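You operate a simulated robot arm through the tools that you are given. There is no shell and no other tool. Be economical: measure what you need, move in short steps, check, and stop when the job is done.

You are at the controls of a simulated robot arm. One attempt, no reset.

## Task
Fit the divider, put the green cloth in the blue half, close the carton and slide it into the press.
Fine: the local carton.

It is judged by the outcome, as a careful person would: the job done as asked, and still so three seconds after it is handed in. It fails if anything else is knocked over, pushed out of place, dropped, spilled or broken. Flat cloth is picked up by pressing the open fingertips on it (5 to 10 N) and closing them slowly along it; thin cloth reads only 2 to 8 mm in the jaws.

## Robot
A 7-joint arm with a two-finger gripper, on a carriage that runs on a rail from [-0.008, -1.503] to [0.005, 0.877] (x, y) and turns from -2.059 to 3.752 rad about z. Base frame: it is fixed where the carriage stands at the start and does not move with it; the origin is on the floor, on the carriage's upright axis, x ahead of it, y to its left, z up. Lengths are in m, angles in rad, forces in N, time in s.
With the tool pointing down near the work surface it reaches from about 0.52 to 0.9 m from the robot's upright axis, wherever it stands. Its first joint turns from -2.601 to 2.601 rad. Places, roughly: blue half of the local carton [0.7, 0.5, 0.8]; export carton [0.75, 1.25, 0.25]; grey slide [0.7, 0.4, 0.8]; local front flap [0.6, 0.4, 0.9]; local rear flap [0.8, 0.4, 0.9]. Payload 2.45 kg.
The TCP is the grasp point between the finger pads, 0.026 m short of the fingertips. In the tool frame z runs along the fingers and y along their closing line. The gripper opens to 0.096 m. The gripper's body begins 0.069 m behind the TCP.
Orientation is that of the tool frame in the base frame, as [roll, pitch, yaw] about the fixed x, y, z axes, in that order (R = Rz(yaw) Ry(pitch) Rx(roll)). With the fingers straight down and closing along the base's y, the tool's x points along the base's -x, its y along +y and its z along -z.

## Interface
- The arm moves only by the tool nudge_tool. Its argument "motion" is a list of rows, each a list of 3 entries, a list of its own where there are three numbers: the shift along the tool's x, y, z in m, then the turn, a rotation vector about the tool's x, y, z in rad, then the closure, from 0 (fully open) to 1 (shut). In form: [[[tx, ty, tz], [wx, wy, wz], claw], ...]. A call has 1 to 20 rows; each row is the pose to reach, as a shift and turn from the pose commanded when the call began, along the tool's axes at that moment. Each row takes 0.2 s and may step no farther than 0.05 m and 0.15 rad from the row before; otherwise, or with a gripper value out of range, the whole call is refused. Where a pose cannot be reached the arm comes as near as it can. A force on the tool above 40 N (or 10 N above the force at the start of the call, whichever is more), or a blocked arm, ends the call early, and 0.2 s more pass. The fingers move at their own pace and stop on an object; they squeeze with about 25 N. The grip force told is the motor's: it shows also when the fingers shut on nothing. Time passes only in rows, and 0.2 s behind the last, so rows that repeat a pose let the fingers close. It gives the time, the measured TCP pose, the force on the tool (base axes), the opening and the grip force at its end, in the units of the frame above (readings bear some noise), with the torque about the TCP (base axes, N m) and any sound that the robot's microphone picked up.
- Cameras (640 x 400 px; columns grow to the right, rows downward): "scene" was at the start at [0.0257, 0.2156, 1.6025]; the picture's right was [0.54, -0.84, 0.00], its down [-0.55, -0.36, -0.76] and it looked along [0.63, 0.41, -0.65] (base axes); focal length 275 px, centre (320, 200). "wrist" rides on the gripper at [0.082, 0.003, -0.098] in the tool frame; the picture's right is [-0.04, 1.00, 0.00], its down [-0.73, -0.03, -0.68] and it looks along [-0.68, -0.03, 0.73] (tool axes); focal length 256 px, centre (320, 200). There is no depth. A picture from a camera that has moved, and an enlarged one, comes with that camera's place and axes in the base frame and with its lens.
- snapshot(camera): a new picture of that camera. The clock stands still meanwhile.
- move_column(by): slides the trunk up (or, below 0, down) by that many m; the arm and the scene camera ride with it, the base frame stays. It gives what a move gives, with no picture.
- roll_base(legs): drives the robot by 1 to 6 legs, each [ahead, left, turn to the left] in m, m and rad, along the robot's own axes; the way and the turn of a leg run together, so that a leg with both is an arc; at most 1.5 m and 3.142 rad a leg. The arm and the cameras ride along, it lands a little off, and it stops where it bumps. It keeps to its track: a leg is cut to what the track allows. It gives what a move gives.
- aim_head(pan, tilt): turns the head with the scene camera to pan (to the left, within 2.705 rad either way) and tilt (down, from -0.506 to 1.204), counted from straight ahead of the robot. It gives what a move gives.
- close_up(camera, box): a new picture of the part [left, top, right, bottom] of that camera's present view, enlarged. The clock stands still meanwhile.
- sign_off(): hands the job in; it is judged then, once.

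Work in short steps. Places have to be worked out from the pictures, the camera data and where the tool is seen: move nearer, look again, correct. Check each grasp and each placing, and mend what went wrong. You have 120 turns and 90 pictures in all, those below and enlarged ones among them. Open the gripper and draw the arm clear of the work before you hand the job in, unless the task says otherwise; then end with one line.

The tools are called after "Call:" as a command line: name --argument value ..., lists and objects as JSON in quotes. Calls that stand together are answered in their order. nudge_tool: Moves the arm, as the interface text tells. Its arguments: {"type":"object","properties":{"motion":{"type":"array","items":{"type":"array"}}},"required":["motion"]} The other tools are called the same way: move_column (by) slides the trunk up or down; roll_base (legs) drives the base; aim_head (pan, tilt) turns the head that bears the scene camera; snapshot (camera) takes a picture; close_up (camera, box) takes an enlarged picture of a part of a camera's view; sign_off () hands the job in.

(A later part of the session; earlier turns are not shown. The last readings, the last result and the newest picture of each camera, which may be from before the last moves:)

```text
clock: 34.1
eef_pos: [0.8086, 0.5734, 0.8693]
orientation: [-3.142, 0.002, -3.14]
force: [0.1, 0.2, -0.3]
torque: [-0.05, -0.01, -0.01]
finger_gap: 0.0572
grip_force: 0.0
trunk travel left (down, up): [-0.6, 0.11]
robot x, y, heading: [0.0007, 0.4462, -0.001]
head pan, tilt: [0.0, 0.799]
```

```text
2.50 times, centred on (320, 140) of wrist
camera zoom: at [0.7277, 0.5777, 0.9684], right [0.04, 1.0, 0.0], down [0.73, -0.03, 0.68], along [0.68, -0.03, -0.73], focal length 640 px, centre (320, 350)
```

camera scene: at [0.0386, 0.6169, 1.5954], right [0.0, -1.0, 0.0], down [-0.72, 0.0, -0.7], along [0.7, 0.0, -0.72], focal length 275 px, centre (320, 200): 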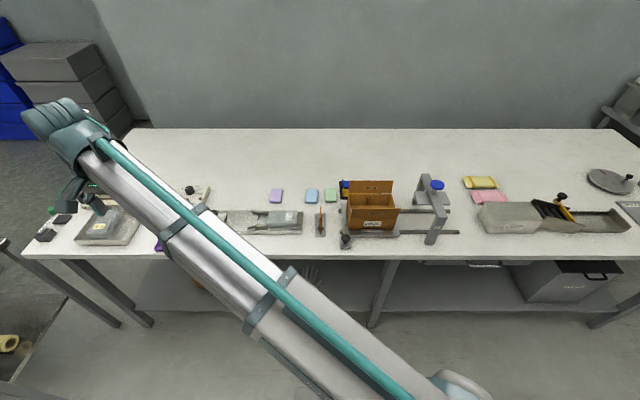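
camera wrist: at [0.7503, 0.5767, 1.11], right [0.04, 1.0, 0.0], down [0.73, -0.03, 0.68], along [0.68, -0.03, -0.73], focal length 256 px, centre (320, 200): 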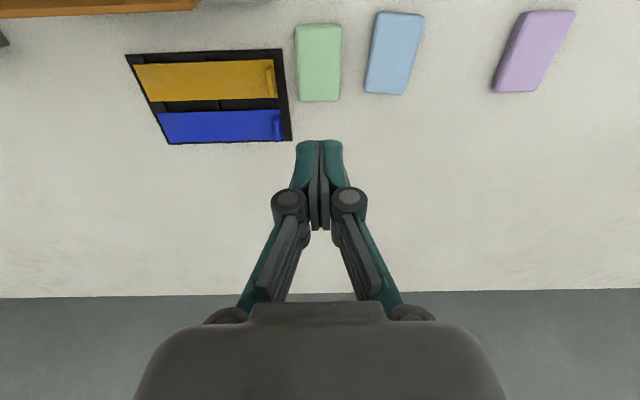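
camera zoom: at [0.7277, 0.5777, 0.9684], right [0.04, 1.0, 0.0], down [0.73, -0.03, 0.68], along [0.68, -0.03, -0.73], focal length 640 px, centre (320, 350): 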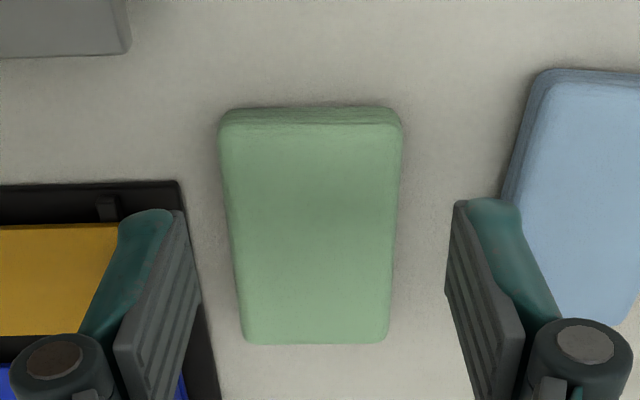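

To fully clear the tray I shift a further 8 mm toward the front, then descend with tips to about 0.808 and close gently.

Call:
nudge_tool --motion '[[[0.008, 0, 0], [0, 0, 0], 0.405], [[0.008, 0, 0.015], [0, 0, 0], 0.405], [[0.008, 0, 0.028], [0, 0, 0], 0.405], [[0.008, 0, 0.035], [0, 0, 0], 0.405]]'

Call:
close_up --camera "wrist" --box '[200, 60, 440, 220]'

```text
clock: 35.1
eef_pos: [0.8013, 0.5746, 0.8354]
orientation: [-3.14, 0.001, -3.14]
force: [-0.3, -0.5, 0.9]
torque: [-0.01, 0.0, 0.02]
finger_gap: 0.0571
grip_force: 0.0
trunk travel left (down, up): [-0.6, 0.11]
robot x, y, heading: [0.0026, 0.4457, -0.007]
head pan, tilt: [0.0, 0.799]
```

```text
2.50 times, centred on (320, 140) of wrist
camera zoom: at [0.7192, 0.5786, 0.9337], right [0.04, 1.0, 0.0], down [0.73, -0.03, 0.68], along [0.68, -0.03, -0.73], focal length 640 px, centre (320, 350)
```

zoom: 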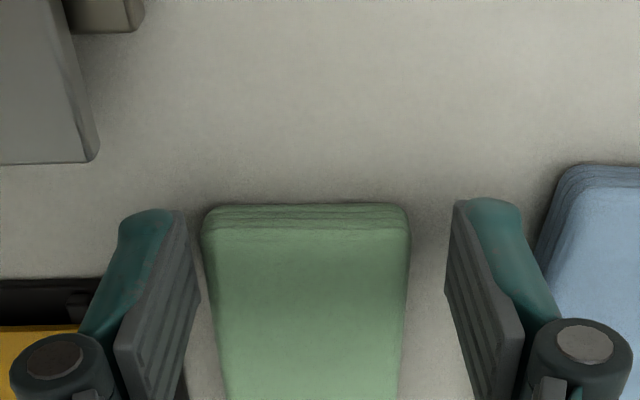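

Fingers straddle the pad; I centre 3 mm to the right in picture terms (toward -y), lower 3 mm and close.

Call:
nudge_tool --motion '[[[0, -0.003, 0], [0, 0, 0], 0.405], [[0, -0.003, 0.003], [0, 0, 0], 0.405], [[0, -0.003, 0.003], [0, 0, 0], 0.5], [[0, -0.003, 0.003], [0, 0, 0], 0.6], [[0, -0.003, 0.003], [0, 0, 0], 0.7], [[0, -0.003, 0.003], [0, 0, 0], 0.8]]'

Call:
close_up --camera "wrist" --box '[200, 60, 440, 220]'

```text
clock: 36.5
eef_pos: [0.8011, 0.5706, 0.8316]
orientation: [3.141, 0.001, -3.139]
force: [0.4, -0.9, 3.3]
torque: [-0.01, -0.08, -0.02]
finger_gap: 0.0465
grip_force: 25.3
trunk travel left (down, up): [-0.6, 0.11]
robot x, y, heading: [0.0031, 0.4477, -0.005]
head pan, tilt: [0.0, 0.799]
```

```text
2.50 times, centred on (320, 140) of wrist
camera zoom: at [0.7191, 0.5755, 0.9306], right [0.04, 1.0, 0.0], down [0.73, -0.03, 0.68], along [0.68, -0.03, -0.73], focal length 640 px, centre (320, 350)
```

zoom: 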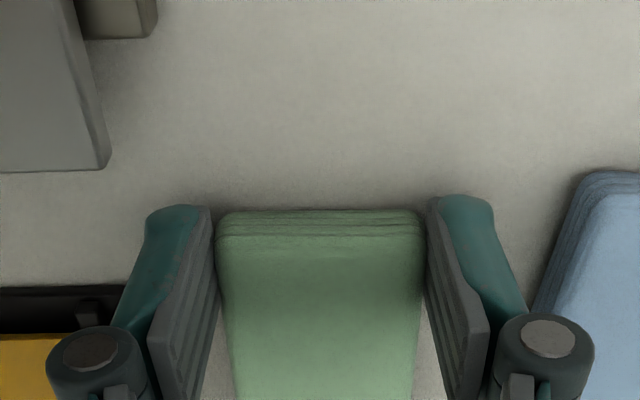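

Firm side grip at 46.5 mm with 25 N. I lift slowly and check.

Call:
nudge_tool --motion '[[[0, 0, -0.005], [0, 0, 0], 0.85], [[0, 0, -0.01], [0, 0, 0], 0.85], [[0, 0, -0.02], [0, 0, 0], 0.85], [[0, 0, -0.03], [0, 0, 0], 0.85]]'

Call:
close_up --camera "wrist" --box '[160, 40, 480, 240]'

```text
clock: 37.5
eef_pos: [0.8009, 0.5697, 0.8632]
orientation: [-3.141, 0.001, -3.14]
force: [-0.6, -0.8, -1.0]
torque: [0.01, 0.01, -0.02]
finger_gap: 0.0465
grip_force: 24.7
trunk travel left (down, up): [-0.6, 0.11]
robot x, y, heading: [0.007, 0.4471, 0.0]
head pan, tilt: [0.0, 0.799]
```

```text
2.00 times, centred on (320, 140) of wrist
camera zoom: at [0.7196, 0.5747, 0.9615], right [0.04, 1.0, 0.0], down [0.73, -0.03, 0.68], along [0.68, -0.03, -0.73], focal length 512 px, centre (320, 320)
```

zoom: 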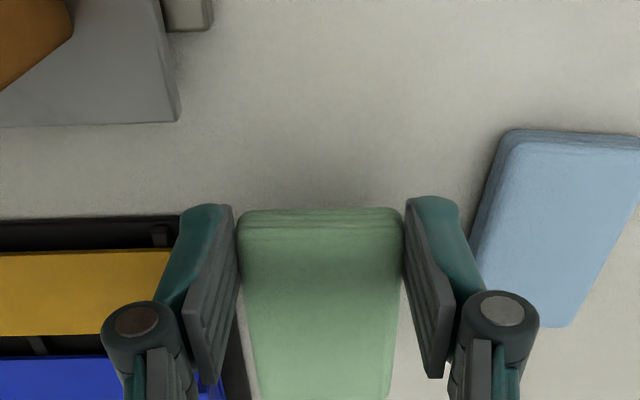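

The pad is held. Finger width leaves no room to go inside the half, so I'll release it with tips just above the rim. First I raise and carry it over the blue half (cloth centred at x≈0.697, y≈0.472).

Call:
nudge_tool --motion '[[[0, 0, -0.04], [0, 0, 0], 0.85], [[0, 0, -0.08], [0, 0, 0], 0.85], [[0, 0, -0.12], [0, 0, 0], 0.85], [[0.03, -0.02, -0.13], [0, 0, 0], 0.85], [[0.06, -0.045, -0.13], [0, 0, 0], 0.85], [[0.09, -0.07, -0.13], [0, 0, 0], 0.85], [[0.12, -0.09, -0.13], [0, 0, 0], 0.85], [[0.1355, -0.098, -0.13], [0, 0, 0], 0.85], [[0.1355, -0.098, -0.13], [0, 0, 0], 0.85]]'

Call:
snapshot --camera "wrist"

```text
clock: 39.5
eef_pos: [0.6646, 0.472, 0.9931]
orientation: [-3.141, -0.002, -3.14]
force: [0.0, 0.1, -0.3]
torque: [-0.02, -0.01, -0.01]
finger_gap: 0.0464
grip_force: 25.0
trunk travel left (down, up): [-0.6, 0.11]
robot x, y, heading: [0.0025, 0.4477, -0.004]
head pan, tilt: [0.0, 0.799]
```

```text
49 pictures are left
camera wrist: at [0.5828, 0.4759, 1.0905], right [0.04, 1.0, 0.0], down [0.73, -0.03, 0.68], along [0.68, -0.03, -0.73], focal length 256 px, centre (320, 200)
```

wrist: 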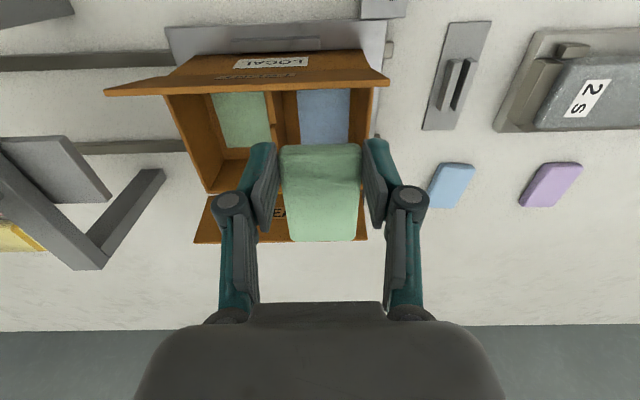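

The cloth is over the blue half, flaps stand nearly upright clear of the fingers. I lower until the tips are just above the rim.

Call:
nudge_tool --motion '[[[0, 0, 0.02], [0, 0, 0], 0.85], [[0, 0, 0.04], [0, 0, 0], 0.85], [[0, 0, 0.06], [0, 0, 0], 0.85], [[0, 0, 0.069], [0, 0, 0], 0.85], [[0, 0, 0.069], [0, 0, 0], 0.85]]'

Call:
snapshot --camera "wrist"

Call:
close_up --camera "scene" --box '[310, 150, 430, 250]'

```text
clock: 40.7
eef_pos: [0.6644, 0.4723, 0.9226]
orientation: [-3.14, 0.0, -3.14]
force: [0.4, -0.2, -0.3]
torque: [0.03, 0.01, 0.03]
finger_gap: 0.0463
grip_force: 25.3
trunk travel left (down, up): [-0.6, 0.11]
robot x, y, heading: [0.0017, 0.4508, -0.005]
head pan, tilt: [0.0, 0.799]
```

```text
48 pictures are left
camera wrist: at [0.5829, 0.4762, 1.0208], right [0.04, 1.0, 0.0], down [0.73, -0.03, 0.68], along [0.68, -0.03, -0.73], focal length 256 px, centre (320, 200)
```

wrist: 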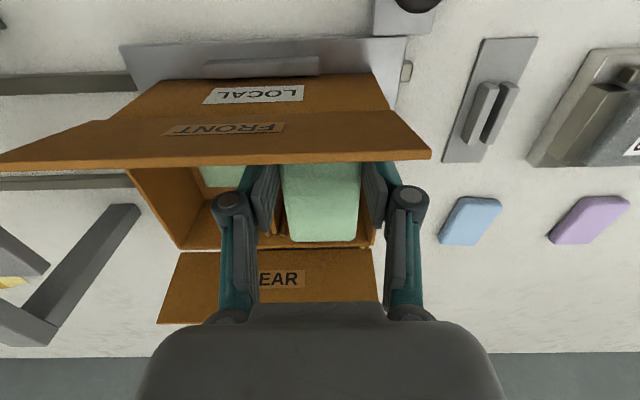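

```text
4.00 times, centred on (370, 200) of scene
camera zoom: at [0.0387, 0.6168, 1.5954], right [0.0, -1.0, 0.0], down [-0.72, 0.0, -0.7], along [0.7, 0.0, -0.72], focal length 1099 px, centre (120, 200)
```

zoom: 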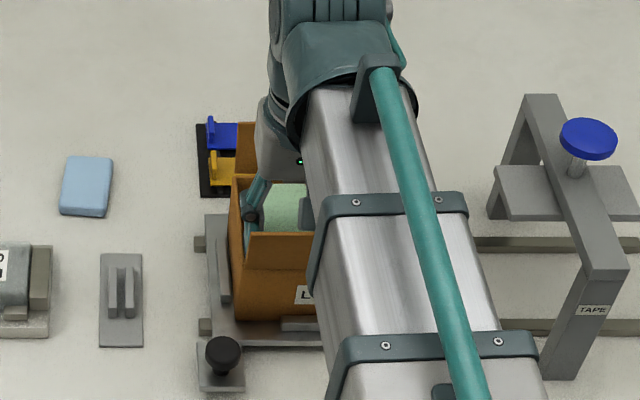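

Centred over the half. I release.

Call:
nudge_tool --motion '[[[0, 0, 0], [0, 0, 0], 0.45], [[0, 0, 0], [0, 0, 0], 0.42], [[0, 0, -0.02], [0, 0, 0], 0.42], [[0, 0, -0.05], [0, 0, 0], 0.42], [[0, 0, -0.09], [0, 0, 0], 0.42], [[0, 0, -0.12], [0, 0, 0], 0.6]]'

Call:
snapshot --camera "wrist"

```text
clock: 42.1
eef_pos: [0.6647, 0.4727, 1.0435]
orientation: [-3.141, 0.002, -3.139]
force: [-0.1, -0.5, 1.2]
torque: [0.01, -0.01, 0.02]
finger_gap: 0.0384
grip_force: 0.0
trunk travel left (down, up): [-0.6, 0.11]
robot x, y, heading: [0.0033, 0.4461, -0.002]
head pan, tilt: [0.0, 0.799]
```

```text
46 pictures are left
camera wrist: at [0.5827, 0.4757, 1.1419], right [0.04, 1.0, 0.0], down [0.73, -0.03, 0.68], along [0.68, -0.03, -0.73], focal length 256 px, centre (320, 200)
```

wrist: 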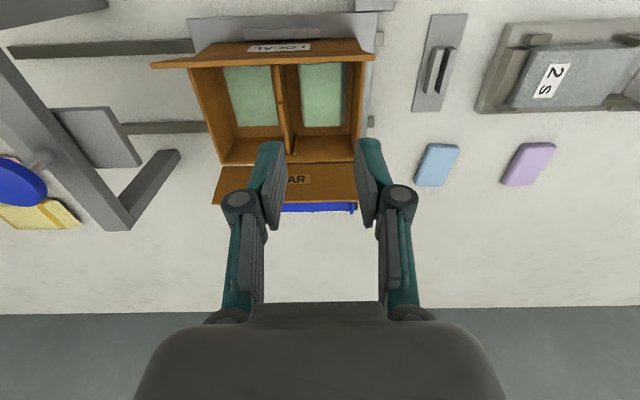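

The cloth lies flat on the blue patch, divider still upright. Next the rear flap: I go behind it with fingers shut.

Call:
nudge_tool --motion '[[[-0.045, -0.01, 0], [0, 0, 0], 1], [[-0.09, -0.02, 0], [0, 0, 0], 1], [[-0.135, -0.03, 0], [0, 0, 0], 1], [[-0.175, -0.038, 0], [0, 0, 0], 1], [[-0.175, -0.038, 0.04], [0, 0, 0], 1], [[-0.175, -0.038, 0.08], [0, 0, 0], 1], [[-0.175, -0.038, 0.1], [0, 0, 0], 1]]'

Call:
aim_head --pan -0.27 --tilt 0.72

Call:
close_up --camera "scene" --box '[200, 100, 440, 250]'

```text
clock: 43.7
eef_pos: [0.8373, 0.4361, 0.9431]
orientation: [3.141, -0.001, -3.139]
force: [1.4, -0.6, -0.1]
torque: [-0.02, -0.01, 0.0]
finger_gap: 0.0
grip_force: 24.8
trunk travel left (down, up): [-0.6, 0.11]
robot x, y, heading: [0.0026, 0.4472, -0.001]
head pan, tilt: [0.0, 0.799]
```

```text
clock: 44.5
eef_pos: [0.837, 0.4363, 0.9448]
orientation: [-3.141, -0.002, -3.14]
force: [0.5, -0.5, -0.3]
torque: [0.0, 0.02, 0.0]
finger_gap: 0.0
grip_force: 25.2
trunk travel left (down, up): [-0.6, 0.11]
robot x, y, heading: [0.0031, 0.4475, -0.002]
head pan, tilt: [-0.271, 0.721]
```

```text
2.67 times, centred on (320, 175) of scene
camera zoom: at [0.0389, 0.5944, 1.6019], right [-0.27, -0.96, 0.0], down [-0.64, 0.18, -0.75], along [0.72, -0.2, -0.66], focal length 732 px, centre (320, 267)
```

zoom: 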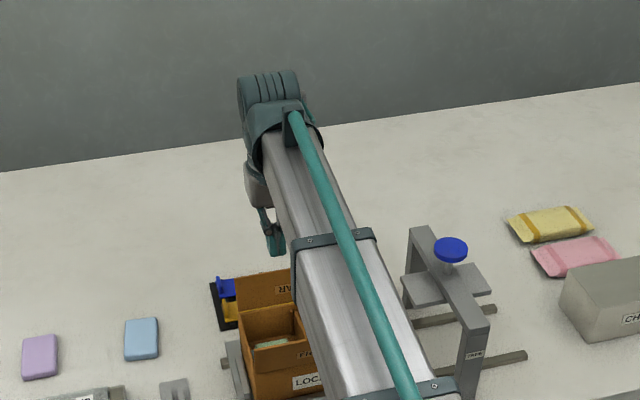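

Fingers are behind the rear flap. I sweep slowly forward to swing it up and watch the force.

Call:
nudge_tool --motion '[[[0.015, 0, 0], [0, 0, 0], 1], [[0.03, 0, 0], [0, 0, 0], 1], [[0.045, 0, 0], [0, 0, 0], 1], [[0.055, 0, 0], [0, 0, 0], 1], [[0.065, 0, 0], [0, 0, 0], 1], [[0.075, 0, 0], [0, 0, 0], 1]]'

Call:
snapshot --camera "wrist"

```text
clock: 45.9
eef_pos: [0.764, 0.4326, 0.944]
orientation: [-3.141, 0.0, -3.14]
force: [-0.1, 0.1, -0.1]
torque: [-0.01, 0.02, 0.0]
finger_gap: 0.0
grip_force: 25.0
trunk travel left (down, up): [-0.6, 0.11]
robot x, y, heading: [0.0008, 0.4453, -0.006]
head pan, tilt: [-0.271, 0.721]
```

```text
44 pictures are left
camera wrist: at [0.6816, 0.438, 1.0424], right [0.04, 1.0, 0.0], down [0.73, -0.03, 0.68], along [0.68, -0.03, -0.73], focal length 256 px, centre (320, 200)
```

wrist: 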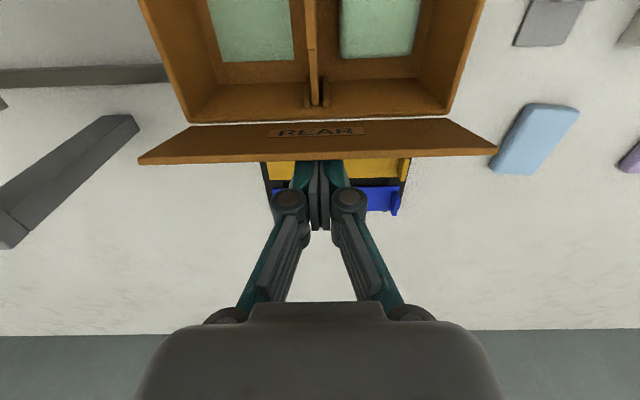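

The flap swings freely (no force). I keep sweeping it inward past vertical.

Call:
nudge_tool --motion '[[[0.01, 0, 0], [0, 0, 0], 1], [[0.02, 0, 0], [0, 0, 0], 1], [[0.03, 0, 0], [0, 0, 0], 1], [[0.04, 0, 0], [0, 0, 0], 1], [[0.05, 0, 0], [0, 0, 0], 1]]'

Call:
snapshot --camera "wrist"

```text
clock: 47.1
eef_pos: [0.7139, 0.4349, 0.9424]
orientation: [3.141, -0.001, -3.139]
force: [-0.5, 0.4, 0.4]
torque: [-0.02, -0.01, -0.03]
finger_gap: 0.0
grip_force: 25.5
trunk travel left (down, up): [-0.6, 0.11]
robot x, y, heading: [0.0022, 0.4465, -0.003]
head pan, tilt: [-0.271, 0.721]
```

```text
43 pictures are left
camera wrist: at [0.6322, 0.4386, 1.0416], right [0.04, 1.0, 0.0], down [0.73, -0.03, 0.68], along [0.68, -0.03, -0.73], focal length 256 px, centre (320, 200)
```

wrist: 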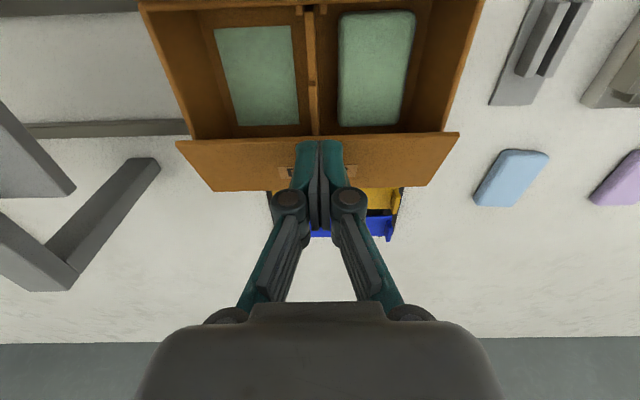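

It's leaning inward now. I press it down while sliding forward until about horizontal.

Call:
nudge_tool --motion '[[[0.002, 0, 0.006], [0, 0, 0], 1], [[0.004, 0, 0.012], [0, 0, 0], 1], [[0.004, 0, 0.016], [0, 0, 0], 1], [[0.004, 0, 0.019], [0, 0, 0], 1]]'

Call:
snapshot --camera "wrist"

```text
clock: 48.1
eef_pos: [0.7106, 0.4345, 0.924]
orientation: [3.141, 0.003, -3.139]
force: [0.5, 0.9, 5.6]
torque: [0.07, -0.05, -0.05]
finger_gap: 0.006
grip_force: 25.1
trunk travel left (down, up): [-0.6, 0.11]
robot x, y, heading: [0.0041, 0.4478, -0.002]
head pan, tilt: [-0.271, 0.721]
```

```text
42 pictures are left
camera wrist: at [0.6291, 0.4387, 1.0225], right [0.04, 1.0, 0.0], down [0.73, -0.03, 0.68], along [0.68, -0.03, -0.73], focal length 256 px, centre (320, 200)
```

wrist: 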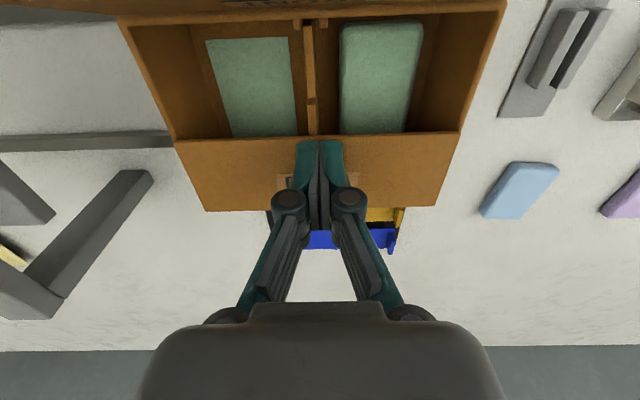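

Contact of 5.6 N; the flap looks level. I lift off and see if it stays closed.

Call:
nudge_tool --motion '[[[0, 0, -0.01], [0, 0, 0], 1], [[0, 0, -0.04], [0, 0, 0], 1], [[0, 0, -0.08], [0, 0, 0], 1], [[0, 0, -0.12], [0, 0, 0], 1]]'

Call:
snapshot --camera "wrist"

```text
clock: 49.1
eef_pos: [0.7102, 0.4352, 1.0427]
orientation: [3.142, 0.0, -3.14]
force: [0.3, 0.3, -0.1]
torque: [-0.02, 0.02, 0.03]
finger_gap: 0.0
grip_force: 25.4
trunk travel left (down, up): [-0.6, 0.11]
robot x, y, heading: [0.0058, 0.4496, -0.006]
head pan, tilt: [-0.271, 0.721]
```

```text
41 pictures are left
camera wrist: at [0.6289, 0.4396, 1.1413], right [0.04, 1.0, 0.0], down [0.73, -0.03, 0.68], along [0.68, -0.03, -0.73], focal length 256 px, centre (320, 200)
```

wrist: 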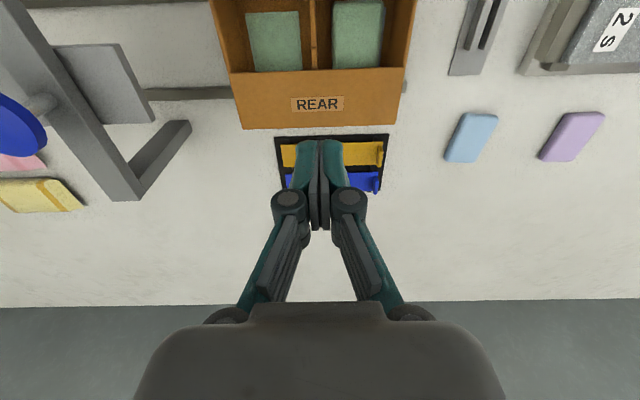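

The rear flap stays shut. Now I go to the front side for the front flap.

Call:
nudge_tool --motion '[[[0.045, 0, 0], [0, 0, 0], 1], [[0.09, 0, 0], [0, 0, 0], 1], [[0.135, 0, 0], [0, 0, 0], 1], [[0.15, 0, 0.03], [0, 0, 0], 1], [[0.15, 0, 0.07], [0, 0, 0], 1], [[0.15, 0, 0.1], [0, 0, 0], 1]]'

Call:
snapshot --camera "wrist"

```text
clock: 50.5
eef_pos: [0.562, 0.4328, 0.9445]
orientation: [-3.141, 0.0, -3.14]
force: [0.6, 0.2, 0.8]
torque: [0.01, 0.01, 0.01]
finger_gap: 0.0001
grip_force: 25.3
trunk travel left (down, up): [-0.6, 0.11]
robot x, y, heading: [0.0033, 0.4481, -0.006]
head pan, tilt: [-0.271, 0.721]
```

```text
40 pictures are left
camera wrist: at [0.48, 0.4364, 1.0416], right [0.04, 1.0, 0.0], down [0.73, -0.03, 0.68], along [0.68, -0.03, -0.73], focal length 256 px, centre (320, 200)
```

wrist: 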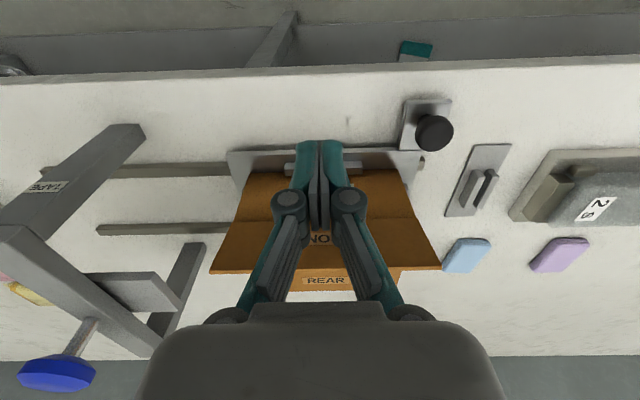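

I sweep the front flap up and inward, moving away from the robot.

Call:
nudge_tool --motion '[[[-0.015, 0, 0], [0, 0, 0], 1], [[-0.03, 0, 0], [0, 0, 0], 1], [[-0.045, 0, 0], [0, 0, 0], 1], [[-0.057, 0, 0], [0, 0, 0], 1], [[-0.069, 0, 0], [0, 0, 0], 1], [[-0.081, 0, 0], [0, 0, 0], 1], [[-0.093, 0, 0], [0, 0, 0], 1], [[-0.105, 0, 0], [0, 0, 0], 1], [[-0.115, 0, 0], [0, 0, 0], 1]]'

Call:
snapshot --camera "wrist"

```text
clock: 52.5
eef_pos: [0.6773, 0.4352, 0.9462]
orientation: [3.141, 0.001, -3.141]
force: [0.1, 0.4, -0.3]
torque: [0.01, 0.0, -0.01]
finger_gap: 0.0001
grip_force: 24.6
trunk travel left (down, up): [-0.6, 0.11]
robot x, y, heading: [0.0001, 0.4487, -0.005]
head pan, tilt: [-0.271, 0.721]
```

```text
39 pictures are left
camera wrist: at [0.5951, 0.4393, 1.0443], right [0.04, 1.0, 0.0], down [0.73, -0.03, 0.68], along [0.68, -0.03, -0.73], focal length 256 px, centre (320, 200)
```

wrist: 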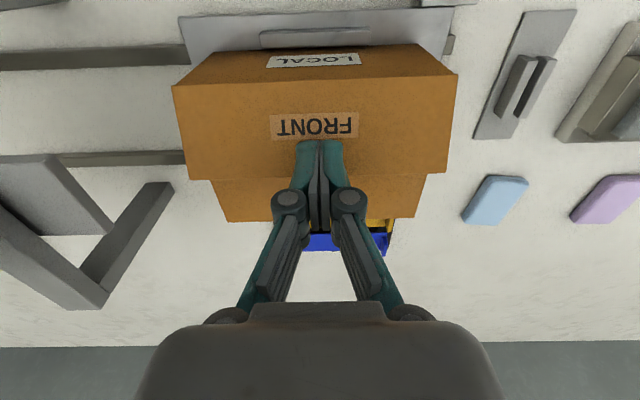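

Front flap leans inward over the rear flap. I press it down.

Call:
nudge_tool --motion '[[[0, 0, 0.007], [0, 0, 0], 1], [[0, 0, 0.013], [0, 0, 0], 1], [[0, 0, 0.017], [0, 0, 0], 1], [[0, 0, 0.02], [0, 0, 0], 1]]'

Call:
nudge_tool --motion '[[[0, 0, -0.01], [0, 0, 0], 1], [[0, 0, -0.05], [0, 0, 0], 1], [[0, 0, -0.09], [0, 0, 0], 1], [[0, 0, -0.12], [0, 0, 0], 1]]'

Call:
snapshot --camera "wrist"

```text
clock: 53.5
eef_pos: [0.6773, 0.4339, 0.9252]
orientation: [3.141, 0.0, -3.139]
force: [0.0, -0.5, -0.2]
torque: [0.05, 0.04, -0.02]
finger_gap: 0.0
grip_force: 25.1
trunk travel left (down, up): [-0.6, 0.11]
robot x, y, heading: [-0.0004, 0.4463, -0.004]
head pan, tilt: [-0.271, 0.721]
```

```text
clock: 54.5
eef_pos: [0.6789, 0.4341, 1.0427]
orientation: [3.141, -0.002, -3.139]
force: [0.0, 0.2, 0.3]
torque: [0.01, -0.01, 0.0]
finger_gap: 0.0
grip_force: 25.2
trunk travel left (down, up): [-0.6, 0.11]
robot x, y, heading: [0.0032, 0.4504, -0.009]
head pan, tilt: [-0.271, 0.721]
```

```text
38 pictures are left
camera wrist: at [0.5972, 0.4378, 1.1417], right [0.04, 1.0, 0.0], down [0.73, -0.03, 0.68], along [0.68, -0.03, -0.73], focal length 256 px, centre (320, 200)
```

wrist: 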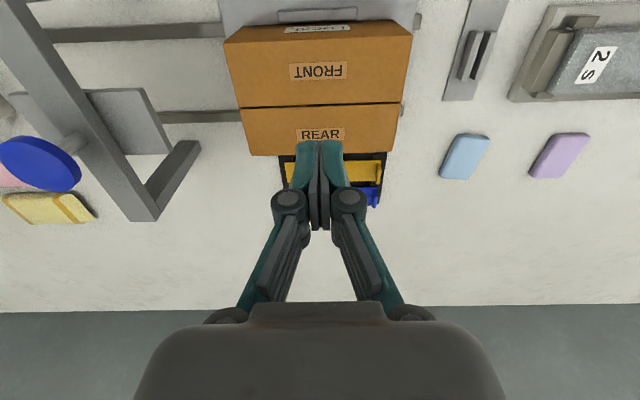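

Both flaps are closed and meet in the middle. I check flatness and examine the press and slide more closely.

Call:
close_up --camera "wrist" --box '[210, 0, 430, 170]'

Call:
close_up --camera "wrist" --box '[0, 0, 240, 230]'

```text
2.35 times, centred on (320, 85) of wrist
camera zoom: at [0.5972, 0.4378, 1.1417], right [0.04, 1.0, 0.0], down [0.73, -0.03, 0.68], along [0.68, -0.03, -0.73], focal length 602 px, centre (320, 471)
```

zoom: 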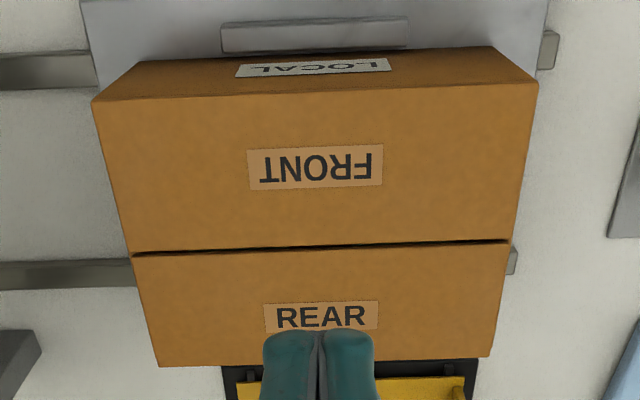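

```text
1.74 times, centred on (120, 115) of wrist
camera zoom: at [0.5972, 0.4378, 1.1417], right [0.04, 1.0, 0.0], down [0.73, -0.03, 0.68], along [0.68, -0.03, -0.73], focal length 445 px, centre (668, 348)
```

zoom: 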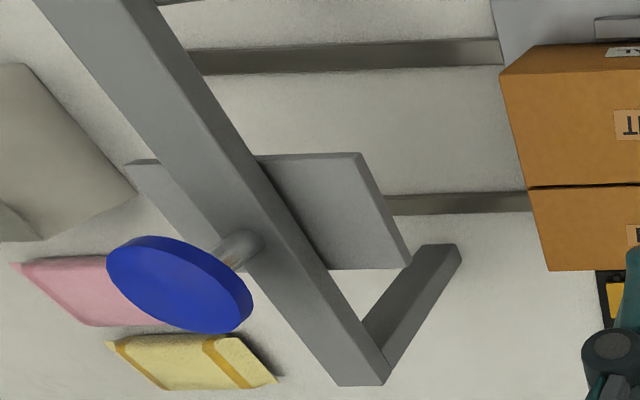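

I look at the black knob beside the slide and at the press from the scene camera.

Call:
aim_head --pan -0.35 --tilt 0.8

Call:
close_up --camera "scene" --box '[160, 100, 460, 290]'

```text
clock: 55.1
eef_pos: [0.6794, 0.4332, 1.0425]
orientation: [-3.141, 0.0, -3.139]
force: [0.3, -0.1, 0.4]
torque: [-0.03, 0.02, 0.01]
finger_gap: 0.0001
grip_force: 25.1
trunk travel left (down, up): [-0.6, 0.11]
robot x, y, heading: [0.0003, 0.4472, -0.006]
head pan, tilt: [-0.351, 0.799]
```

```text
2.11 times, centred on (310, 195) of scene
camera zoom: at [0.0336, 0.5891, 1.5955], right [-0.35, -0.94, 0.0], down [-0.67, 0.25, -0.7], along [0.65, -0.24, -0.72], focal length 578 px, centre (341, 210)
```

zoom: 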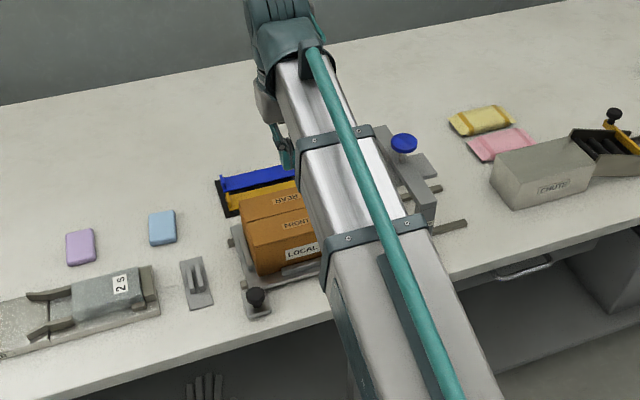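

I move the wrist camera toward the knob area for a close look.

Call:
nudge_tool --motion '[[[0.04, 0.025, 0], [0, 0, 0], 1], [[0.08, 0.05, 0], [0, 0, 0], 1], [[0.12, 0.08, 0], [0, 0, 0], 1], [[0.14, 0.11, 0.02], [0, 0, 0], 1], [[0.145, 0.12, 0.05], [0, 0, 0], 1]]'

Call:
close_up --camera "wrist" --box '[160, 60, 400, 240]'

```text
clock: 56.3
eef_pos: [0.5309, 0.5551, 0.9944]
orientation: [3.14, -0.001, -3.139]
force: [-0.1, -0.3, 0.4]
torque: [-0.07, 0.03, 0.02]
finger_gap: 0.0
grip_force: 24.8
trunk travel left (down, up): [-0.6, 0.11]
robot x, y, heading: [0.002, 0.4435, -0.003]
head pan, tilt: [-0.351, 0.799]
```

```text
2.22 times, centred on (280, 150) of wrist
camera zoom: at [0.448, 0.5598, 1.0919], right [0.04, 1.0, 0.0], down [0.73, -0.03, 0.68], along [0.68, -0.03, -0.73], focal length 569 px, centre (409, 311)
```

zoom: 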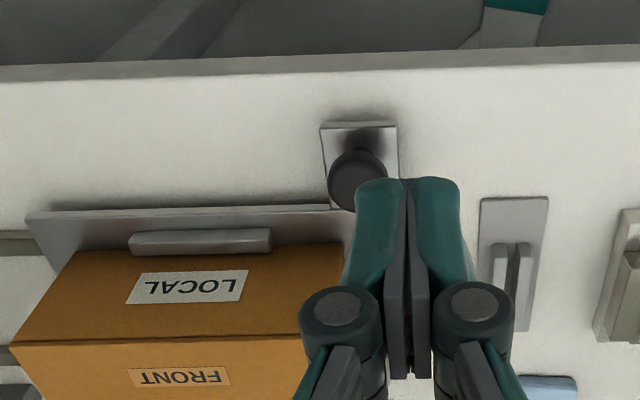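

The knob's tab looks joined to the slide as a handle, but the slide's left lip (x 0.66–0.73, y≈0.528) is the better, central push point. I turn the tool 90° and come to the slide's left side, staying high.

Call:
nudge_tool --motion '[[[-0.015, 0.002, 0], [0, 0, 0.145], 0.6], [[-0.03, 0.004, 0], [0, 0, 0.29], 0.6], [[-0.045, 0.006, 0], [0, 0, 0.435], 0.6], [[-0.06, 0.008, 0], [0, 0, 0.58], 0.6], [[-0.075, 0.01, 0], [0, 0, 0.725], 0.6], [[-0.09, 0.012, 0], [0, 0, 0.87], 0.6], [[-0.105, 0.014, 0], [0, 0, 1.015], 0.6], [[-0.12, 0.016, 0], [0, 0, 1.16], 0.6], [[-0.135, 0.017, 0], [0, 0, 1.3], 0.6], [[-0.15, 0.017, 0], [0, 0, 1.44], 0.6], [[-0.164, 0.017, 0], [0, 0, 1.568], 0.6]]'

Call:
snapshot --camera "wrist"

```text
clock: 58.7
eef_pos: [0.6978, 0.5704, 0.9942]
orientation: [-3.141, 0.001, 1.572]
force: [-0.5, -0.2, 0.1]
torque: [0.0, 0.02, 0.01]
finger_gap: 0.0382
grip_force: 0.1
trunk travel left (down, up): [-0.6, 0.11]
robot x, y, heading: [0.002, 0.448, 0.0]
head pan, tilt: [-0.351, 0.799]
```

```text
33 pictures are left
camera wrist: at [0.7003, 0.6536, 1.0921], right [1.0, -0.04, 0.0], down [-0.03, -0.73, 0.68], along [-0.03, -0.68, -0.73], focal length 256 px, centre (320, 200)
```

wrist: 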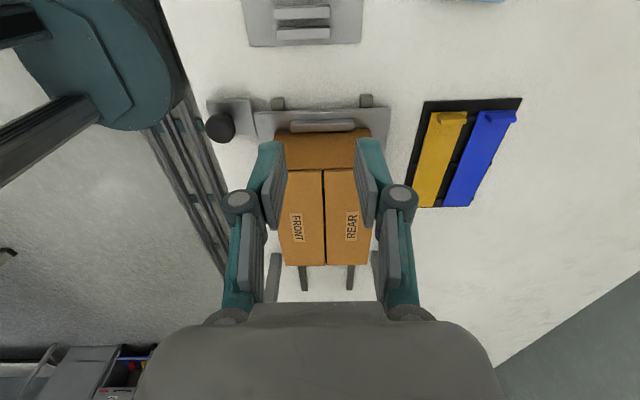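

Clear view: the knob tab is part of the slide, the lip is dead ahead, rails run under. I descend to lip height just behind the slide.

Call:
nudge_tool --motion '[[[0, 0, 0.04], [0, 0, 0], 0.6], [[0, 0, 0.08], [0, 0, 0], 0.6], [[0, 0, 0.12], [0, 0, 0], 0.6], [[0, 0, 0.142], [0, 0, 0], 0.6]]'

Call:
snapshot --camera "wrist"

```text
clock: 59.7
eef_pos: [0.6944, 0.57, 0.8527]
orientation: [3.142, 0.0, 1.576]
force: [-1.4, 0.3, -0.4]
torque: [0.01, 0.01, -0.01]
finger_gap: 0.0384
grip_force: 0.1
trunk travel left (down, up): [-0.6, 0.11]
robot x, y, heading: [0.0022, 0.4486, -0.001]
head pan, tilt: [-0.351, 0.799]
```

```text
32 pictures are left
camera wrist: at [0.6967, 0.6516, 0.9522], right [1.0, -0.04, 0.0], down [-0.03, -0.73, 0.68], along [-0.02, -0.68, -0.73], focal length 256 px, centre (320, 200)
```

wrist: 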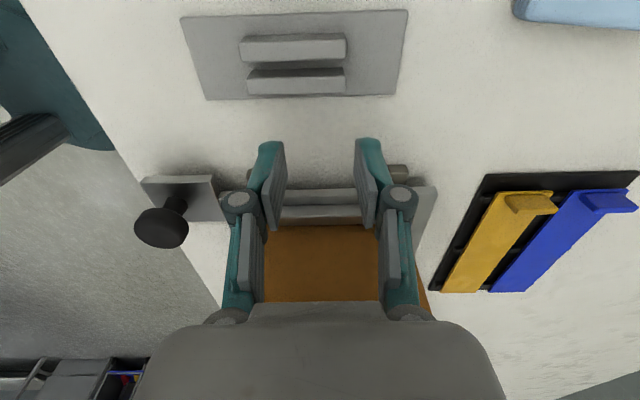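

I push gently toward the press (-y) and watch the force.

Call:
nudge_tool --motion '[[[-0.008, 0, 0], [0, 0, 0], 0.6], [[-0.016, 0, 0], [0, 0, 0], 0.6], [[-0.024, 0, 0], [0, 0, 0], 0.6], [[-0.032, 0, 0], [0, 0, 0], 0.6], [[-0.04, 0, 0], [0, 0, 0], 0.6], [[-0.048, 0, 0], [0, 0, 0], 0.6]]'

Call:
snapshot --camera "wrist"

```text
clock: 61.1
eef_pos: [0.6957, 0.5229, 0.8526]
orientation: [-3.141, 0.001, 1.575]
force: [-0.5, 0.6, 0.3]
torque: [-0.03, 0.02, 0.01]
finger_gap: 0.0385
grip_force: 0.2
trunk travel left (down, up): [-0.6, 0.11]
robot x, y, heading: [0.0006, 0.444, 0.0]
head pan, tilt: [-0.351, 0.799]
```

```text
31 pictures are left
camera wrist: at [0.6985, 0.606, 0.9509], right [1.0, -0.04, 0.0], down [-0.03, -0.73, 0.68], along [-0.02, -0.68, -0.73], focal length 256 px, centre (320, 200)
```

wrist: 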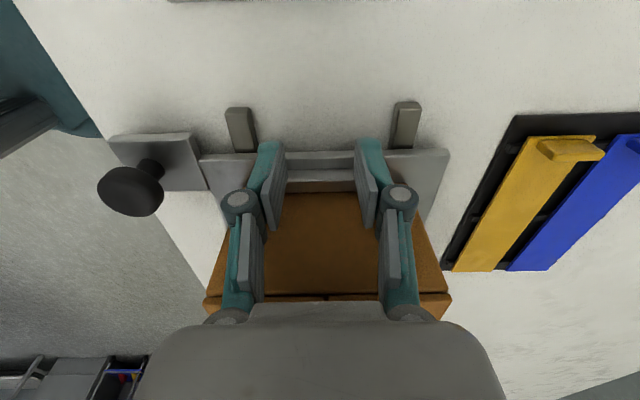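

The slide moves freely on the rails. I continue 0.1 m and check the clearances to the press.

Call:
nudge_tool --motion '[[[-0.01, 0, 0], [0, 0, 0], 0.6], [[-0.02, 0, 0], [0, 0, 0], 0.6], [[-0.03, 0, 0], [0, 0, 0], 0.6], [[-0.04, 0, 0], [0, 0, 0], 0.6], [[-0.05, 0, 0], [0, 0, 0], 0.6], [[-0.06, 0, 0], [0, 0, 0], 0.6], [[-0.07, 0, 0], [0, 0, 0], 0.6], [[-0.08, 0, 0], [0, 0, 0], 0.6], [[-0.09, 0, 0], [0, 0, 0], 0.6]]'

Call:
snapshot --camera "wrist"

Call:
snapshot --camera "scene"

```text
clock: 63.1
eef_pos: [0.6962, 0.434, 0.8536]
orientation: [3.139, 0.001, 1.574]
force: [0.2, 1.0, -0.4]
torque: [-0.01, -0.01, 0.0]
finger_gap: 0.0385
grip_force: 0.2
trunk travel left (down, up): [-0.6, 0.11]
robot x, y, heading: [0.0009, 0.4496, -0.008]
head pan, tilt: [-0.351, 0.799]
```

```text
30 pictures are left
camera wrist: at [0.6995, 0.5173, 0.9515], right [1.0, -0.04, 0.0], down [-0.03, -0.73, 0.68], along [-0.02, -0.68, -0.73], focal length 256 px, centre (320, 200)
```

wrist: 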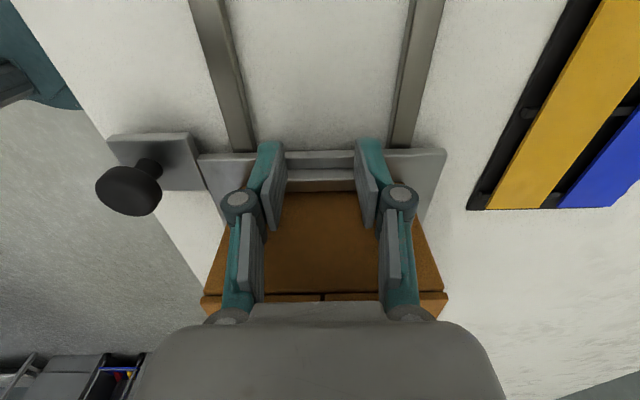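

```text
29 pictures are left
camera scene: at [0.0336, 0.5891, 1.5954], right [-0.35, -0.94, 0.0], down [-0.67, 0.25, -0.7], along [0.65, -0.24, -0.72], focal length 275 px, centre (320, 200)
```

scene: 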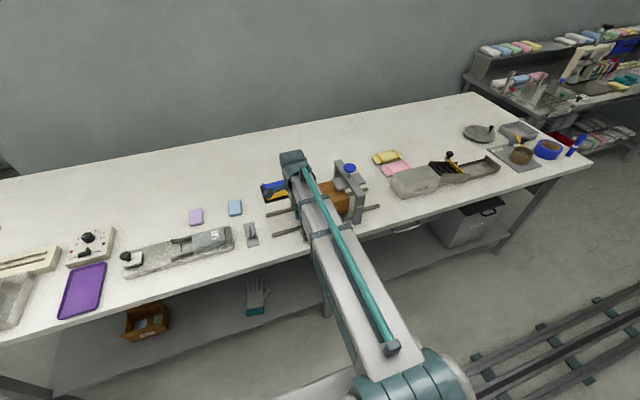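

The carton's leading end is at the press. I zoom in to check that it clears the platen.

Call:
close_up --camera "scene" --box '[285, 145, 405, 245]'

```text
4.00 times, centred on (345, 195) of scene
camera zoom: at [0.0336, 0.5891, 1.5954], right [-0.35, -0.94, 0.0], down [-0.67, 0.25, -0.7], along [0.65, -0.24, -0.72], focal length 1099 px, centre (220, 220)
```

zoom: 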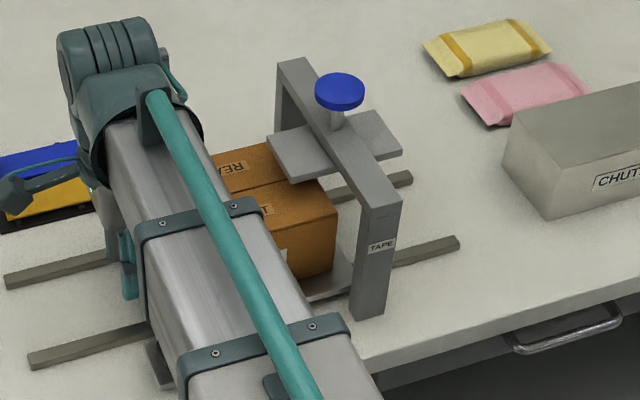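

The carton passes beneath the platen with room. I push another 60 mm.

Call:
nudge_tool --motion '[[[-0.01, 0, 0], [0, 0, 0], 0.6], [[-0.02, 0, 0], [0, 0, 0], 0.6], [[-0.03, 0, 0], [0, 0, 0], 0.6], [[-0.04, 0, 0], [0, 0, 0], 0.6], [[-0.05, 0, 0], [0, 0, 0], 0.6], [[-0.06, 0, 0], [0, 0, 0], 0.6]]'

Call:
close_up --camera "scene" --box '[285, 145, 405, 245]'

Call:
snapshot --camera "wrist"

```text
clock: 64.5
eef_pos: [0.6964, 0.376, 0.8525]
orientation: [3.141, 0.0, 1.576]
force: [-0.3, 0.0, 0.2]
torque: [-0.04, -0.02, -0.01]
finger_gap: 0.0384
grip_force: 0.0
trunk travel left (down, up): [-0.6, 0.11]
robot x, y, heading: [0.0026, 0.4498, -0.004]
head pan, tilt: [-0.351, 0.799]
```

```text
4.00 times, centred on (345, 195) of scene
camera zoom: at [0.0336, 0.5891, 1.5954], right [-0.35, -0.94, 0.0], down [-0.67, 0.25, -0.7], along [0.65, -0.24, -0.72], focal length 1099 px, centre (220, 220)
```

zoom: 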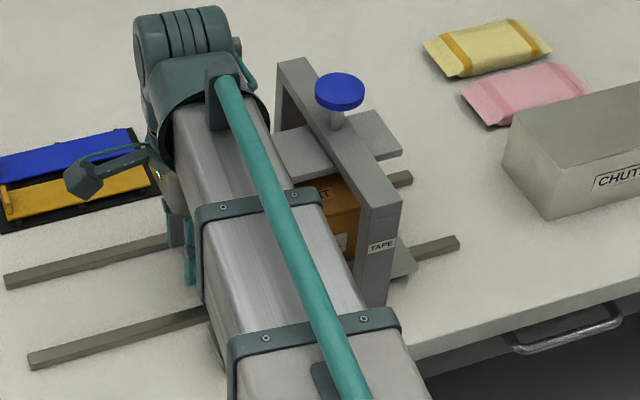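

```text
26 pictures are left
camera wrist: at [0.6987, 0.4576, 0.9497], right [1.0, -0.04, 0.0], down [-0.03, -0.73, 0.68], along [-0.02, -0.68, -0.73], focal length 256 px, centre (320, 200)
```

wrist: 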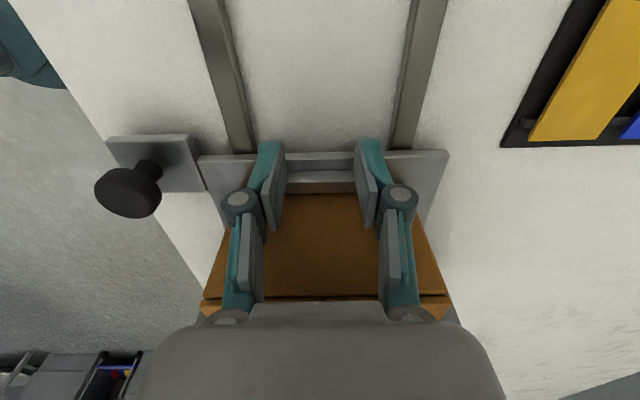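

Centre of carton is near y≈0.27, platen near 0.23. I push on in finer steps looking for the end stop.

Call:
nudge_tool --motion '[[[-0.006, 0, 0], [0, 0, 0], 0.6], [[-0.012, 0, 0], [0, 0, 0], 0.6], [[-0.018, 0, 0], [0, 0, 0], 0.6], [[-0.024, 0, 0], [0, 0, 0], 0.6], [[-0.03, 0, 0], [0, 0, 0], 0.6], [[-0.03, 0, 0], [0, 0, 0], 0.6]]'

Call:
close_up --camera "scene" --box '[285, 145, 405, 245]'

```text
clock: 65.9
eef_pos: [0.6955, 0.3433, 0.8514]
orientation: [-3.141, -0.001, 1.577]
force: [0.3, 0.4, -0.5]
torque: [0.01, -0.01, 0.02]
finger_gap: 0.038
grip_force: 0.0
trunk travel left (down, up): [-0.6, 0.11]
robot x, y, heading: [0.0054, 0.4487, -0.002]
head pan, tilt: [-0.351, 0.799]
```

```text
4.00 times, centred on (345, 195) of scene
camera zoom: at [0.0336, 0.5891, 1.5954], right [-0.35, -0.94, 0.0], down [-0.67, 0.25, -0.7], along [0.65, -0.24, -0.72], focal length 1099 px, centre (220, 220)
```

zoom: 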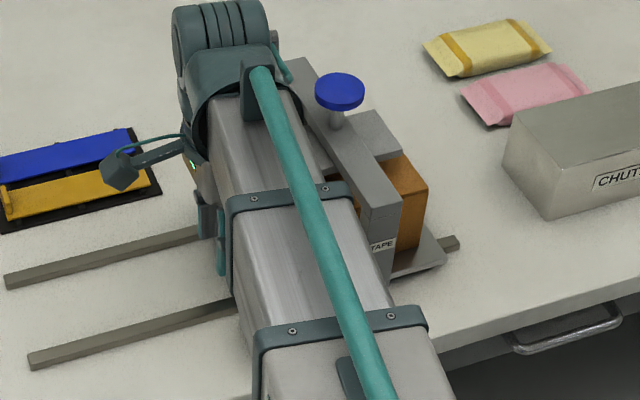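

The carton is nearly centred (about y 0.24–0.25). I push on in small steps to find the stop.

Call:
nudge_tool --motion '[[[-0.004, 0, 0], [0, 0, 0], 0.6], [[-0.008, 0, 0], [0, 0, 0], 0.6], [[-0.012, 0, 0], [0, 0, 0], 0.6], [[-0.012, 0, 0], [0, 0, 0], 0.6]]'

Call:
snapshot --camera "wrist"

```text
clock: 66.9
eef_pos: [0.6963, 0.3369, 0.8524]
orientation: [3.141, -0.006, 1.578]
force: [-2.9, 29.8, -7.6]
torque: [0.78, 0.06, -0.75]
finger_gap: 0.0394
grip_force: 0.5
trunk travel left (down, up): [-0.6, 0.11]
robot x, y, heading: [0.0004, 0.4476, -0.004]
head pan, tilt: [-0.351, 0.799]
```

```text
24 pictures are left
camera wrist: at [0.6987, 0.4193, 0.9516], right [1.0, -0.03, 0.0], down [-0.02, -0.74, 0.67], along [-0.02, -0.67, -0.74], focal length 256 px, centre (320, 200)
```

wrist: 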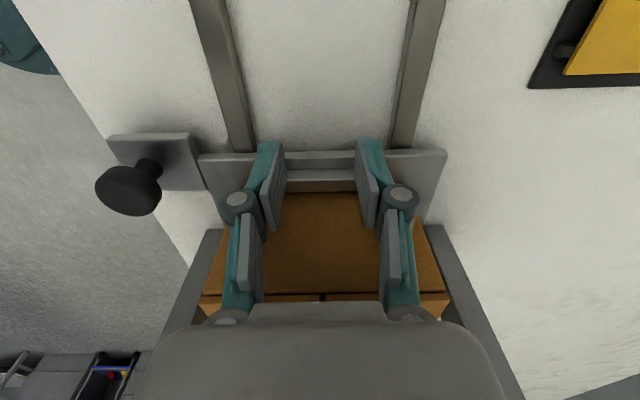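

30 N acting at the fingertips: the slide has reached its end stop. I back off straight in +y, then raise clear.

Call:
nudge_tool --motion '[[[0.005, 0, 0], [0, 0, 0], 0.6], [[0.03, 0, 0], [0, 0, 0], 0.6], [[0.07, 0, 0], [0, 0, 0], 0.6], [[0.11, 0, -0.01], [0, 0, 0], 0.6], [[0.13, 0, -0.05], [0, 0, 0], 0.6], [[0.14, 0, -0.1], [0, 0, 0], 0.3], [[0.14, 0, -0.15], [0, 0, 0], 0], [[0.16, 0, -0.18], [0, 0, 0], 0], [[0.2, 0, -0.2], [0, 0, 0], 0], [[0.24, 0, -0.2], [0, 0, 0], 0], [[0.28, 0, -0.2], [0, 0, 0], 0]]'

Call:
snapshot --camera "wrist"

Call:
close_up --camera "scene" --box '[265, 130, 405, 250]'

```text
refused: row 6 steps farther than a row can; nothing moved
```

```text
23 pictures are left
camera wrist: at [0.6987, 0.4193, 0.9516], right [1.0, -0.03, 0.0], down [-0.02, -0.74, 0.67], along [-0.02, -0.67, -0.74], focal length 256 px, centre (320, 200)
```

wrist: 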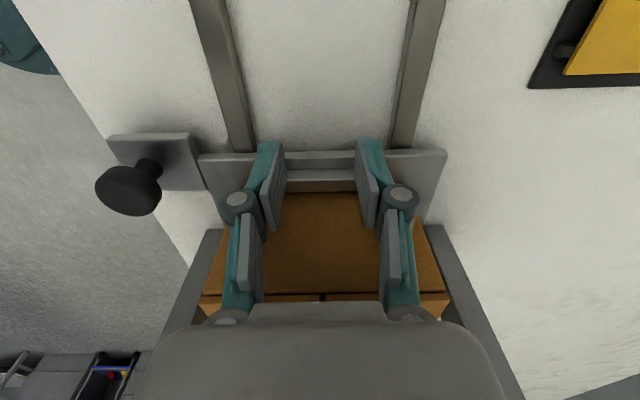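

```text
3.33 times, centred on (335, 190) of scene
camera zoom: at [0.0338, 0.5921, 1.5951], right [-0.35, -0.94, 0.0], down [-0.67, 0.25, -0.7], along [0.65, -0.24, -0.72], focal length 916 px, centre (270, 233)
```

zoom: 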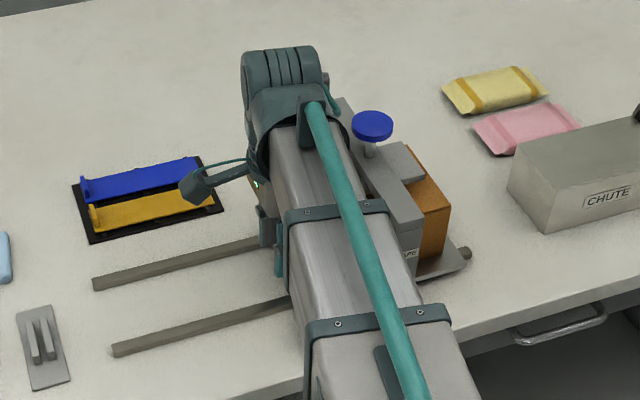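

One row was over-long; same retreat with shorter steps.

Call:
nudge_tool --motion '[[[0.005, 0, 0], [0, 0, 0], 0.6], [[0.03, 0, 0], [0, 0, 0], 0.6], [[0.07, 0, 0], [0, 0, 0], 0.6], [[0.11, 0, -0.01], [0, 0, 0], 0.6], [[0.12, 0, -0.05], [0, 0, 0], 0.6], [[0.13, 0, -0.09], [0, 0, 0], 0.3], [[0.14, 0, -0.13], [0, 0, 0], 0], [[0.16, 0, -0.17], [0, 0, 0], 0], [[0.2, 0, -0.19], [0, 0, 0], 0], [[0.24, 0, -0.2], [0, 0, 0], 0], [[0.28, 0, -0.2], [0, 0, 0], 0]]'

Call:
snapshot --camera "wrist"

Call:
close_up --camera "scene" --box '[265, 130, 405, 250]'

```text
clock: 69.3
eef_pos: [0.6949, 0.6162, 1.0515]
orientation: [-3.142, 0.001, 1.577]
force: [-1.0, 0.0, 0.4]
torque: [0.01, -0.01, 0.02]
finger_gap: 0.0959
grip_force: 0.0
trunk travel left (down, up): [-0.6, 0.11]
robot x, y, heading: [-0.001, 0.4425, -0.005]
head pan, tilt: [-0.351, 0.799]
```

```text
21 pictures are left
camera wrist: at [0.6986, 0.6991, 1.1497], right [1.0, -0.04, 0.0], down [-0.03, -0.73, 0.68], along [-0.02, -0.68, -0.73], focal length 256 px, centre (320, 200)
```

wrist: 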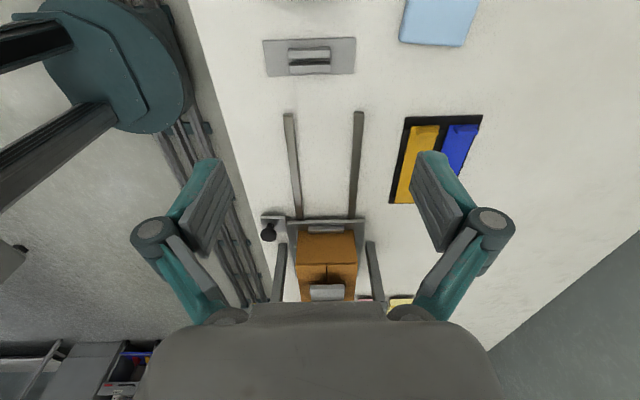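

```text
3.33 times, centred on (335, 190) of scene
camera zoom: at [0.0336, 0.5894, 1.5954], right [-0.35, -0.94, 0.0], down [-0.67, 0.25, -0.7], along [0.65, -0.24, -0.72], focal length 916 px, centre (270, 233)
```

zoom: 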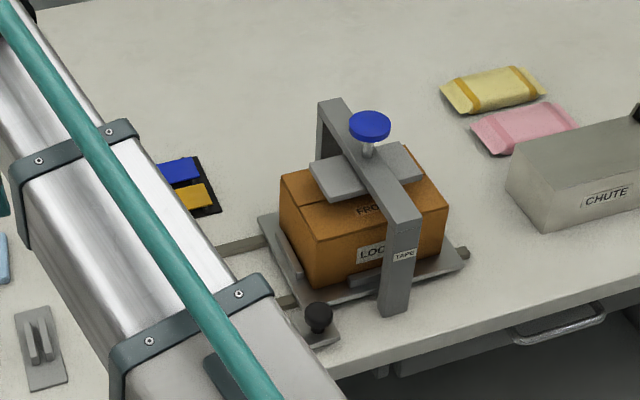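

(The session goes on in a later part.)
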